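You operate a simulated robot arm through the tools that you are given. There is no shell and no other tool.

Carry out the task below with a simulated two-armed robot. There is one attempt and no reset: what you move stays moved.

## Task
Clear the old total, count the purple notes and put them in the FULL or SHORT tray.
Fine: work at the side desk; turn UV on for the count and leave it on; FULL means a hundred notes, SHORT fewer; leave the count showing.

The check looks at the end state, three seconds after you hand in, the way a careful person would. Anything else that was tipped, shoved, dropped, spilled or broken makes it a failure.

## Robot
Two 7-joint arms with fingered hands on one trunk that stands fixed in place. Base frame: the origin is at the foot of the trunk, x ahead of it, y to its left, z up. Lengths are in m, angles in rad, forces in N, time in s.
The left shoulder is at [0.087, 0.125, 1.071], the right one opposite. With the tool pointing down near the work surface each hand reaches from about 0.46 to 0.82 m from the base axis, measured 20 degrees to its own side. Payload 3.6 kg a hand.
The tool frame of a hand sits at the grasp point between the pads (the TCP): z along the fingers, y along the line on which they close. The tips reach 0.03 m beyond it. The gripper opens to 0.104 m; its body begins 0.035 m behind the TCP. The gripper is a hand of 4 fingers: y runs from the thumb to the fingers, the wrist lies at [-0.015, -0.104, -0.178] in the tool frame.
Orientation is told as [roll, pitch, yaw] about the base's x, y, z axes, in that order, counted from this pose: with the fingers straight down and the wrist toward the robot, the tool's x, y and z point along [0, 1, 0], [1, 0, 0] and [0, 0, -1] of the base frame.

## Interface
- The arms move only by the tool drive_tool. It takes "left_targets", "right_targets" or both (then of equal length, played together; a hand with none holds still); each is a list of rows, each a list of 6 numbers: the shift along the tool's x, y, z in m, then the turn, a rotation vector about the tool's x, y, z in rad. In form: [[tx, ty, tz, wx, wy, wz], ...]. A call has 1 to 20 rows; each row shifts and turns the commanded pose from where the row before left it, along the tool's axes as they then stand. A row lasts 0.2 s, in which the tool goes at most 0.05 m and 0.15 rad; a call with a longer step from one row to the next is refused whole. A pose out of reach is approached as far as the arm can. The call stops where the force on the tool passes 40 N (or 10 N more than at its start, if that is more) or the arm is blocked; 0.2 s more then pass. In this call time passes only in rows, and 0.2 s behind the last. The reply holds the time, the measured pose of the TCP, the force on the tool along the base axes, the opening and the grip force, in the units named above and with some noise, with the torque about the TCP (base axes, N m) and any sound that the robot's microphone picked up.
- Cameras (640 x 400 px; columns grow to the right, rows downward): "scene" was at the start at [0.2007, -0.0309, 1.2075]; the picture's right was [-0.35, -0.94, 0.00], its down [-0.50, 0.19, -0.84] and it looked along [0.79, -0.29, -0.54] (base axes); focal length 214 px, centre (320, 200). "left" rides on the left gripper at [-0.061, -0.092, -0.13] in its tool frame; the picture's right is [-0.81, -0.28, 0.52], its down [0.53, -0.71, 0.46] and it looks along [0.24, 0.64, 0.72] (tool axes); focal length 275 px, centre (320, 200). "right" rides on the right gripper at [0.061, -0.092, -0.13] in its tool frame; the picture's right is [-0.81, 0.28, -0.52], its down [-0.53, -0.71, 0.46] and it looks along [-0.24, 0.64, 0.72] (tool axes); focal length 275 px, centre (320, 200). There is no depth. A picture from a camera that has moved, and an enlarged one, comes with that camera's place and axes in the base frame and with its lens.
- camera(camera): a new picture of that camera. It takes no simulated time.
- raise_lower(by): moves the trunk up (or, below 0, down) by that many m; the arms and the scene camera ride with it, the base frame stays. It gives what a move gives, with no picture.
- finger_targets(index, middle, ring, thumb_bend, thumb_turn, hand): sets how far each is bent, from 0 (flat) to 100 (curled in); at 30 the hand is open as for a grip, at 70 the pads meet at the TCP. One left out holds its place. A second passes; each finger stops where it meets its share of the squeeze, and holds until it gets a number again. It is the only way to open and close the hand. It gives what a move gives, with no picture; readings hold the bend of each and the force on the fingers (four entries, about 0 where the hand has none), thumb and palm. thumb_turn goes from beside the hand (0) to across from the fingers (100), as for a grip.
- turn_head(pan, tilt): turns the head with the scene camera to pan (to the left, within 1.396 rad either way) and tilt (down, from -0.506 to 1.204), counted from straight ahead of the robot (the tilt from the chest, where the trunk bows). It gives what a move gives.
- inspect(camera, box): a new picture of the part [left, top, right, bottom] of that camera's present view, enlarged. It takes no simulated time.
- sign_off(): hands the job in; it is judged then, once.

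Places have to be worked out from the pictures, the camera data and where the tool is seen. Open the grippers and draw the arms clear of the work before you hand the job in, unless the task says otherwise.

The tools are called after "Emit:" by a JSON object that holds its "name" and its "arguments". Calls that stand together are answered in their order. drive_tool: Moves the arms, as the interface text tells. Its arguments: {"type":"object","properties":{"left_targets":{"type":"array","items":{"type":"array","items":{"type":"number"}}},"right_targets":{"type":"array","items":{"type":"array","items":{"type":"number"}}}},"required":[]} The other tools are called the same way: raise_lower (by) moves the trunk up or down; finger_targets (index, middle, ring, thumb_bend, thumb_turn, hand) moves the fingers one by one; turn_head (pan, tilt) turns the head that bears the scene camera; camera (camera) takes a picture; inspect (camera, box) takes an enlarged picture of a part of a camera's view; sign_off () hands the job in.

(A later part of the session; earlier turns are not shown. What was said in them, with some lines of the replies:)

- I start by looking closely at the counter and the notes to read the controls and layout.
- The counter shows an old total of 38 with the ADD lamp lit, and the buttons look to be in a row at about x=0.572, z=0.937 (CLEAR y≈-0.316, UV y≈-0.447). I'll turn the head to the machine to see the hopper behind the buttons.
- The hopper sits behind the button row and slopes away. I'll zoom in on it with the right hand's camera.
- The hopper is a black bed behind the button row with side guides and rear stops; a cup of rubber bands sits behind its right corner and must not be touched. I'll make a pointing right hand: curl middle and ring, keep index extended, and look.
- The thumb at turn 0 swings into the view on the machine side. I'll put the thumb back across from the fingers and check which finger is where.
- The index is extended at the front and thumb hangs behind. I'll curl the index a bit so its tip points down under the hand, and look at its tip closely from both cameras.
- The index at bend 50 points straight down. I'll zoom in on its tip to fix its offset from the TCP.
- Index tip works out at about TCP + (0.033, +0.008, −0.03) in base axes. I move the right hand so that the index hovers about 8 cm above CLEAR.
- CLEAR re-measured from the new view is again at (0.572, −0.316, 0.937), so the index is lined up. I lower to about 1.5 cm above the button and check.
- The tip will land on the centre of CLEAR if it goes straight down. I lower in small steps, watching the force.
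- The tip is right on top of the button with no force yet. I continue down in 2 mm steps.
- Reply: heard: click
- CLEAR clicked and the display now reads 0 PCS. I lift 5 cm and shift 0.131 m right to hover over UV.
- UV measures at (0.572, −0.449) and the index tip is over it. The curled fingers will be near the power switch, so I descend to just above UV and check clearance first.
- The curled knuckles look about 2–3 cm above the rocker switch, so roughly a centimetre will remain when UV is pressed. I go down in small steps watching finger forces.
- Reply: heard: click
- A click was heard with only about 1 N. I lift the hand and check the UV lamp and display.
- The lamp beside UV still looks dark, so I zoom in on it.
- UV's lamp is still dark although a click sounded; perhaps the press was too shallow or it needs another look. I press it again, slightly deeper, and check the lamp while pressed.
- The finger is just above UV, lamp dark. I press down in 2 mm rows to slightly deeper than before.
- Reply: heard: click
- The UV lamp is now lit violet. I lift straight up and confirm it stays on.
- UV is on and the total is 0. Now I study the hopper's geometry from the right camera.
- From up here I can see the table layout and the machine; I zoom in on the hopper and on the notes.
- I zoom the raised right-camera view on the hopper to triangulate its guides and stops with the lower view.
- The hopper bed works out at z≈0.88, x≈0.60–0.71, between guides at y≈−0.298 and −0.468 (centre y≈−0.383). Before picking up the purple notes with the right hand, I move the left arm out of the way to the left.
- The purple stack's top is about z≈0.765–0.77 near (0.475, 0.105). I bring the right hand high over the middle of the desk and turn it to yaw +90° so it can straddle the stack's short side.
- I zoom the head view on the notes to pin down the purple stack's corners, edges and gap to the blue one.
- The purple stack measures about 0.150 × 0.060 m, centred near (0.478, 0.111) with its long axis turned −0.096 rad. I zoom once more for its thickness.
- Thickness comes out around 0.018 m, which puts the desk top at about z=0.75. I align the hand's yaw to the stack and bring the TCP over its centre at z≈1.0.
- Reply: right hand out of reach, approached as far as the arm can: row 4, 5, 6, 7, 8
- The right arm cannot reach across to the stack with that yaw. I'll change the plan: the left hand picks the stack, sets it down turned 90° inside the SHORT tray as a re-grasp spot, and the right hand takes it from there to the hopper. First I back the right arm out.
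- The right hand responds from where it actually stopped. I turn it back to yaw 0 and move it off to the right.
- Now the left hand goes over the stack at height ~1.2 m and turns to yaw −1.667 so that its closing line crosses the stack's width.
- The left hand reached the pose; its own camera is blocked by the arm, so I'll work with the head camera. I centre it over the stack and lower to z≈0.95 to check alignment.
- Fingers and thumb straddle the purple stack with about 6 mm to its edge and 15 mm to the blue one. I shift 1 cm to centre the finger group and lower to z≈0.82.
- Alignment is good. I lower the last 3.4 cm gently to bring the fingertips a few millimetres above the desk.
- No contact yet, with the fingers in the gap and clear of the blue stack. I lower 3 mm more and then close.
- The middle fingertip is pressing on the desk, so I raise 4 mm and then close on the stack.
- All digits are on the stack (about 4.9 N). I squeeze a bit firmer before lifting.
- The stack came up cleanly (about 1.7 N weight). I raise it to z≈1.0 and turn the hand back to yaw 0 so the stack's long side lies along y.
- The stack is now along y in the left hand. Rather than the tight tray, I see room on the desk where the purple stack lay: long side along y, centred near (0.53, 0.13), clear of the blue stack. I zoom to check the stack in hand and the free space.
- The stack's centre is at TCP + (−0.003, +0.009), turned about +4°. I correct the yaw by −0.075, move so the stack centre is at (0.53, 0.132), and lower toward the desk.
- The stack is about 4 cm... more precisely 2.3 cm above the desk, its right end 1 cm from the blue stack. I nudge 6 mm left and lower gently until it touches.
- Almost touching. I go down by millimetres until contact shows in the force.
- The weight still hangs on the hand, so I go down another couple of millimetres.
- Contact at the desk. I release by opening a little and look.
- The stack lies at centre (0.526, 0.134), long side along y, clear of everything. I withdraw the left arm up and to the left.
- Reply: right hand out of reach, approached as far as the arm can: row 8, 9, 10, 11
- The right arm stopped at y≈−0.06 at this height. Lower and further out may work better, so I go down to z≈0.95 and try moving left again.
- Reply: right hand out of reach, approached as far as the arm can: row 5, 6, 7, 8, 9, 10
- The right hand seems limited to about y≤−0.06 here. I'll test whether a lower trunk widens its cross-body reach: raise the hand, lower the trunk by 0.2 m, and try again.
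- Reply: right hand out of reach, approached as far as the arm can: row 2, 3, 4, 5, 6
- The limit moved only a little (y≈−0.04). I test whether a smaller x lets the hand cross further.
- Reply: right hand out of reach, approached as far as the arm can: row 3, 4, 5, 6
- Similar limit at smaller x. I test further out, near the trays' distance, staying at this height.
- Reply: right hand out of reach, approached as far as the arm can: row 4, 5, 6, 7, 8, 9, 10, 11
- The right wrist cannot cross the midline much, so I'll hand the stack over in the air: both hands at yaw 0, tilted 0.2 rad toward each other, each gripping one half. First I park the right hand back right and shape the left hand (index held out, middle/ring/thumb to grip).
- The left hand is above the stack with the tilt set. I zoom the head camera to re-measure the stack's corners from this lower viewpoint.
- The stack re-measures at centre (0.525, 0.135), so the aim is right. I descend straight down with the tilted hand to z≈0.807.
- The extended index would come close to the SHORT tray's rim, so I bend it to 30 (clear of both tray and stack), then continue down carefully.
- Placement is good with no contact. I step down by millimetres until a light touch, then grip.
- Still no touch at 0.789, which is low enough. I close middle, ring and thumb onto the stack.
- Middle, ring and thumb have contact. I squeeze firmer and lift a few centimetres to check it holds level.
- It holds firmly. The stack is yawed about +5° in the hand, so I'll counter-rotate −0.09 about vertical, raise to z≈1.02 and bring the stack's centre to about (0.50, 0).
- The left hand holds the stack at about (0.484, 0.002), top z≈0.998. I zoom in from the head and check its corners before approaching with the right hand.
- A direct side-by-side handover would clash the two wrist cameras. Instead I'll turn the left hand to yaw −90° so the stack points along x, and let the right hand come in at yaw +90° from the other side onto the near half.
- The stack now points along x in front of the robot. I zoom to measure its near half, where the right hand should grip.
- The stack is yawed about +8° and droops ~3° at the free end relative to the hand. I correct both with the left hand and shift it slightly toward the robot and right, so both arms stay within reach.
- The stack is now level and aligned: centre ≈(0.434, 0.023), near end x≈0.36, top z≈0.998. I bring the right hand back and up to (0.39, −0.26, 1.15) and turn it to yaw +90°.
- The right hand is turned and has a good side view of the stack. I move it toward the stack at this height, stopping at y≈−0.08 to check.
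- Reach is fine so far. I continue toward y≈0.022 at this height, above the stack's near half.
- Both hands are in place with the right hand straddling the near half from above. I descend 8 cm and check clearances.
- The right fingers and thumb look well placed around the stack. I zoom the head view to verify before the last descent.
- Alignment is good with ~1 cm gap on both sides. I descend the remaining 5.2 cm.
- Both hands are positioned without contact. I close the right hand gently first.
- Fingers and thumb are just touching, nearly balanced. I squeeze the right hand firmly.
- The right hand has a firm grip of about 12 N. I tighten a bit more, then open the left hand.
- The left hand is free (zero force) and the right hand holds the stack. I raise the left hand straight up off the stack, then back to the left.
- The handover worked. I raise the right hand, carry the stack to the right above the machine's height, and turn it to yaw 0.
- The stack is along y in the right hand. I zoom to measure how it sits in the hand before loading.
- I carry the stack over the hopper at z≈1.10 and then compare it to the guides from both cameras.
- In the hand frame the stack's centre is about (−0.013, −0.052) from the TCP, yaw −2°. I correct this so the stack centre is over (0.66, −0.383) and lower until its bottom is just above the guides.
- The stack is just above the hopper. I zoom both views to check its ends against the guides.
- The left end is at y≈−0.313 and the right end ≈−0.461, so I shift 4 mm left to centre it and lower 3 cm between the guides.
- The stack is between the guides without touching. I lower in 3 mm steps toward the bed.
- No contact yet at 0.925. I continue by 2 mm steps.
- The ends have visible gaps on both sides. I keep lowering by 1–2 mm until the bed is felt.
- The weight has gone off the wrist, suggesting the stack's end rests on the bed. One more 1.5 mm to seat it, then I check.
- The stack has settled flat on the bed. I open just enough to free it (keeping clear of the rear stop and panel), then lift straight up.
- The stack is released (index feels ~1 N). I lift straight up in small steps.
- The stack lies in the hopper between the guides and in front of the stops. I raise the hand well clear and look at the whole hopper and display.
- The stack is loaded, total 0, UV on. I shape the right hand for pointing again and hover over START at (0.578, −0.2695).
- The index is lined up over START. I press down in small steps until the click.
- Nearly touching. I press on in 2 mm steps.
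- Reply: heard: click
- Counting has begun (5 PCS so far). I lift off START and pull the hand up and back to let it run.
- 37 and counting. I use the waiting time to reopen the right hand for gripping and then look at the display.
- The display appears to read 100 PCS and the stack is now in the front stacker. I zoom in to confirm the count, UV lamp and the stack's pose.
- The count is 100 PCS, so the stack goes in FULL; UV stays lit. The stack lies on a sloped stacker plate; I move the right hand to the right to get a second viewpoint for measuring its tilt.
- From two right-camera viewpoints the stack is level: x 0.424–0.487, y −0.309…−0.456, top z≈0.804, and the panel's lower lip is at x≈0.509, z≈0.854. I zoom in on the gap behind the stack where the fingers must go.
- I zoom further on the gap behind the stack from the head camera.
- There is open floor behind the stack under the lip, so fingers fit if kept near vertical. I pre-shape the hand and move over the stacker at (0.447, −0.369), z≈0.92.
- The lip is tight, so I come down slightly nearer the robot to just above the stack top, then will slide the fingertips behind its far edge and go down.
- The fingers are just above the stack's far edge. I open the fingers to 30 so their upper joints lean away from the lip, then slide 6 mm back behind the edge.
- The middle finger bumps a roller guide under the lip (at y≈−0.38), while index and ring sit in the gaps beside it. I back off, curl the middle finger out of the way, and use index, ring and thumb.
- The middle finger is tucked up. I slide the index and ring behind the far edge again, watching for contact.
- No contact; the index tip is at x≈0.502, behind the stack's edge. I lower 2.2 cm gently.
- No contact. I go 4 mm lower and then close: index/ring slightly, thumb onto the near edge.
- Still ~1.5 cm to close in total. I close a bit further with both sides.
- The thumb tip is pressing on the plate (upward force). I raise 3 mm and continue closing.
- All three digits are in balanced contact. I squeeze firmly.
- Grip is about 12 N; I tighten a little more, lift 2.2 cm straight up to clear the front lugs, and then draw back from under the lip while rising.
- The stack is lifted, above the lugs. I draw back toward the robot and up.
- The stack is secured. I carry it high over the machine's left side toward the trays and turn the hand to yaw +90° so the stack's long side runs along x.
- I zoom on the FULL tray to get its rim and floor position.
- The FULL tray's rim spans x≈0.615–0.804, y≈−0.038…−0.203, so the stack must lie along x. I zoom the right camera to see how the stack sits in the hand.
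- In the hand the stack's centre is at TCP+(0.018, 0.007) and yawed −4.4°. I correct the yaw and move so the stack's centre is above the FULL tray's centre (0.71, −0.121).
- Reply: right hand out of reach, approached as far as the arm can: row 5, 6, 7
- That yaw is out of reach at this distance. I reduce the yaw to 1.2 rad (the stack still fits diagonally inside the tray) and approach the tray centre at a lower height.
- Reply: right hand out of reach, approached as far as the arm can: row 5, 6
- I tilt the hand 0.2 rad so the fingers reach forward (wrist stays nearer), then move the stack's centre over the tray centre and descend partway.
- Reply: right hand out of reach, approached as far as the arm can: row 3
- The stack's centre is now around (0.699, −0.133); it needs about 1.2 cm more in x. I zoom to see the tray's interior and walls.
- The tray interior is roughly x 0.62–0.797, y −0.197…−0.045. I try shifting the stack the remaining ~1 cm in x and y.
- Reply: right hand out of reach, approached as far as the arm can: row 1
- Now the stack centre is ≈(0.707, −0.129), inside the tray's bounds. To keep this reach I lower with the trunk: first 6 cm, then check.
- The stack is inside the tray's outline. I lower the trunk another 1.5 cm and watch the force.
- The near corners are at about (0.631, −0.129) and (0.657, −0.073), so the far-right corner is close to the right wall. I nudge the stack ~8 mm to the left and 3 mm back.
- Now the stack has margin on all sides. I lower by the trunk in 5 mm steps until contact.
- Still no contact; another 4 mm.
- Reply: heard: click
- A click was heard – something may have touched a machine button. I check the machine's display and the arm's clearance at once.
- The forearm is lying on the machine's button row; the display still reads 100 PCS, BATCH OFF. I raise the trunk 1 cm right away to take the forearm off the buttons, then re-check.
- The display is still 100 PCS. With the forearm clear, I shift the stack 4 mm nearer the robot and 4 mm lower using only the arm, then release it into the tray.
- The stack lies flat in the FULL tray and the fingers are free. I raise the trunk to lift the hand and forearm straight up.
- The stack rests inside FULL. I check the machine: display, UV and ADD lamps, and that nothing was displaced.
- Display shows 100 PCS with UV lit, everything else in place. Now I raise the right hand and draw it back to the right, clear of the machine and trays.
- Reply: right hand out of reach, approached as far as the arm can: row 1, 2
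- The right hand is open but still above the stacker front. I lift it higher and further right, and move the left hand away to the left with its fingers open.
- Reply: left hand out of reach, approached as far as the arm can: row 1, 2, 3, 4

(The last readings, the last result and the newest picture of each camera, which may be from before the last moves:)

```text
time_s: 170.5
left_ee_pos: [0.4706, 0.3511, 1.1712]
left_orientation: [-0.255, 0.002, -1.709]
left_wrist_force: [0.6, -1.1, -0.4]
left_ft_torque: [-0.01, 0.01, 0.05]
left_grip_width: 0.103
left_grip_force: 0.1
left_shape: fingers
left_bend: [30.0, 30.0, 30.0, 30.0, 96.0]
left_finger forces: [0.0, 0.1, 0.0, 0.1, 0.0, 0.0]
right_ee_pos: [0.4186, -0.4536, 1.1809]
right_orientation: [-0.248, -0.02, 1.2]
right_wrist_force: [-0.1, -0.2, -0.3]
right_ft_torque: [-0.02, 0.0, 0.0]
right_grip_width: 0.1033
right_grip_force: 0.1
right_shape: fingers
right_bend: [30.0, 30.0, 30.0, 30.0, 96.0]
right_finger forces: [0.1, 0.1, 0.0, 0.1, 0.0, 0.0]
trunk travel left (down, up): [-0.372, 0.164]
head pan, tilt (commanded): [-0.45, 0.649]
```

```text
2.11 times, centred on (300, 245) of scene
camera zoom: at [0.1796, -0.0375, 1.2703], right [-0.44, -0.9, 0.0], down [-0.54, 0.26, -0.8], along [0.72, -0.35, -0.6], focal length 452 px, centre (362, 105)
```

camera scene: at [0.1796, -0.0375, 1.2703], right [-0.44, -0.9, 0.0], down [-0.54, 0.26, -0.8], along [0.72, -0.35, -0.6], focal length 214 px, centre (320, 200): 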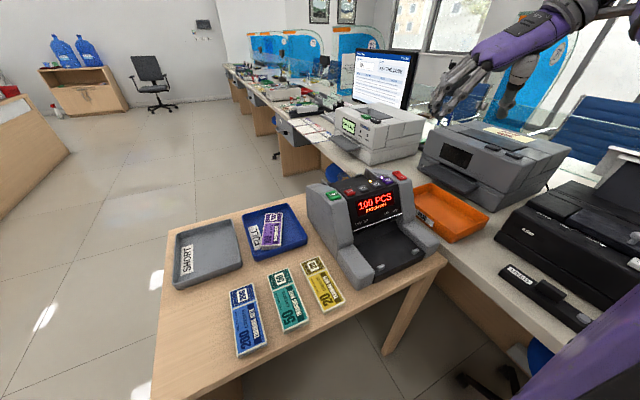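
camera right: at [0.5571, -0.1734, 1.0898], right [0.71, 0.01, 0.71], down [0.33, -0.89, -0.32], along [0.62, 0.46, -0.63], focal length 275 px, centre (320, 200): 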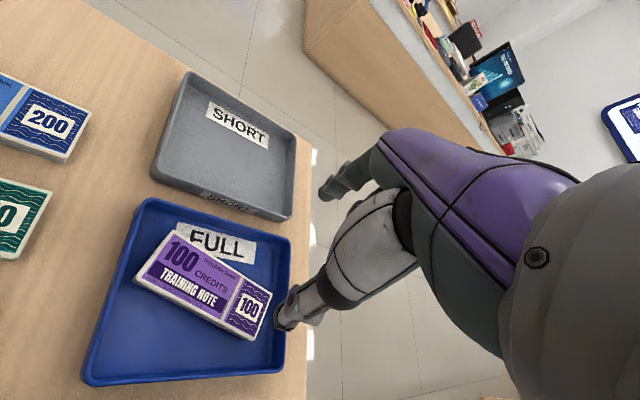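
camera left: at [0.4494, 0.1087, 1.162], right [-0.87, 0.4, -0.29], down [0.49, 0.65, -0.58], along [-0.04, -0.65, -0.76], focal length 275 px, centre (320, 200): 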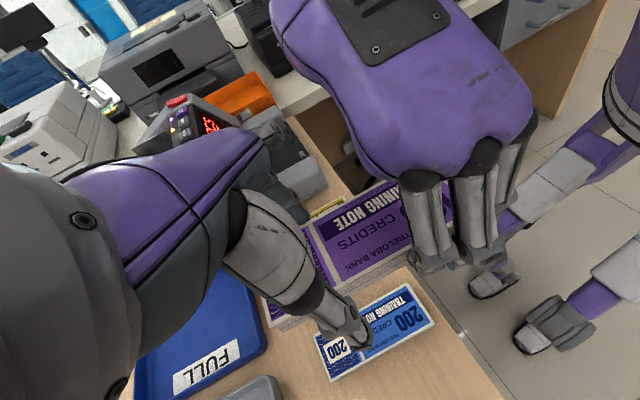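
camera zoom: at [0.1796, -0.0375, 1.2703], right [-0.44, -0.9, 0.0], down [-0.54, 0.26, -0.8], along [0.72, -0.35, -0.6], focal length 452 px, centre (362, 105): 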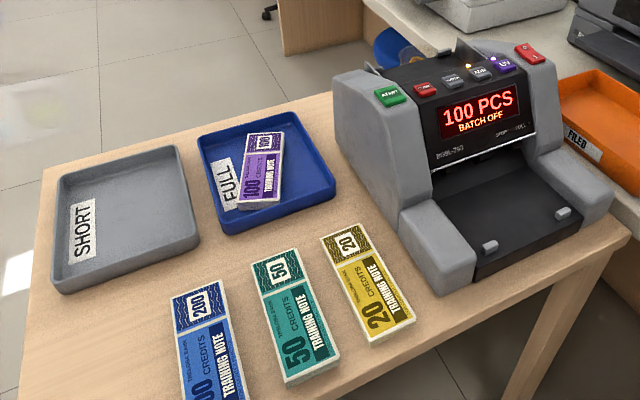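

All looks right; I take one last close look at the FULL tray and the lamps before handing in.

Emit:
{"name": "inspect", "arguments": {"camera": "scene", "box": [235, 195, 315, 265]}}

Emit:
{"name": "inspect", "arguments": {"camera": "scene", "box": [310, 160, 420, 240]}}

```text
5.71 times, centred on (275, 230) of scene
camera zoom: at [0.1796, -0.0375, 1.2703], right [-0.44, -0.9, 0.0], down [-0.54, 0.26, -0.8], along [0.72, -0.35, -0.6], focal length 1226 px, centre (577, 29)
```

zoom: 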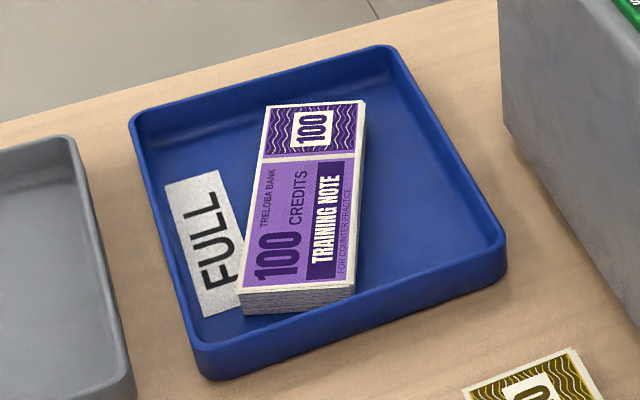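

```text
5.00 times, centred on (365, 200) of scene
camera zoom: at [0.1796, -0.0375, 1.2703], right [-0.44, -0.9, 0.0], down [-0.54, 0.26, -0.8], along [0.72, -0.35, -0.6], focal length 1072 px, centre (95, 200)
```

zoom: 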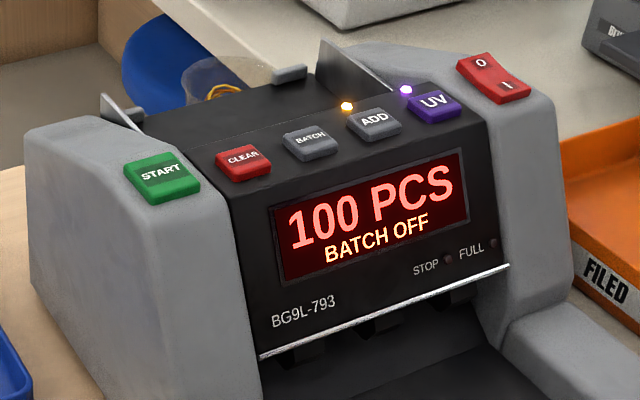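

The stack lies flat in the FULL tray. The count of 100 is showing, UV is lit, and both hands are open and clear. I hand the job in.

Emit:
{"name": "sign_off", "arguments": {}}

```text
The job is handed in.
```

The purple notes are in the FULL tray: the counter read 100 after I cleared the old total of 38. UV was on for the count and is still on, and 100 PCS is still showing.

- **Accidental button contact:** While I lowered the notes into the tray, my right forearm rested on the counter's buttons and I heard a click. The display still read 100 PCS with batch off, and the UV and ADD lamps were lit as before. I raised the arm and saw no effect from it.
- **Release into the tray:** I let the stack go a few millimetres above the tray floor, with its far end about 3 cm up. It dropped flat and lies fully inside the tray at a slight angle.
- **ADD mode:** The ADD lamp was already lit when I started. I left it on, because the total was at zero before the count.

The other notes, the trays and the cup of rubber bands looked unmoved in the last pictures. Both hands were open and clear of the desk when I handed the job in.
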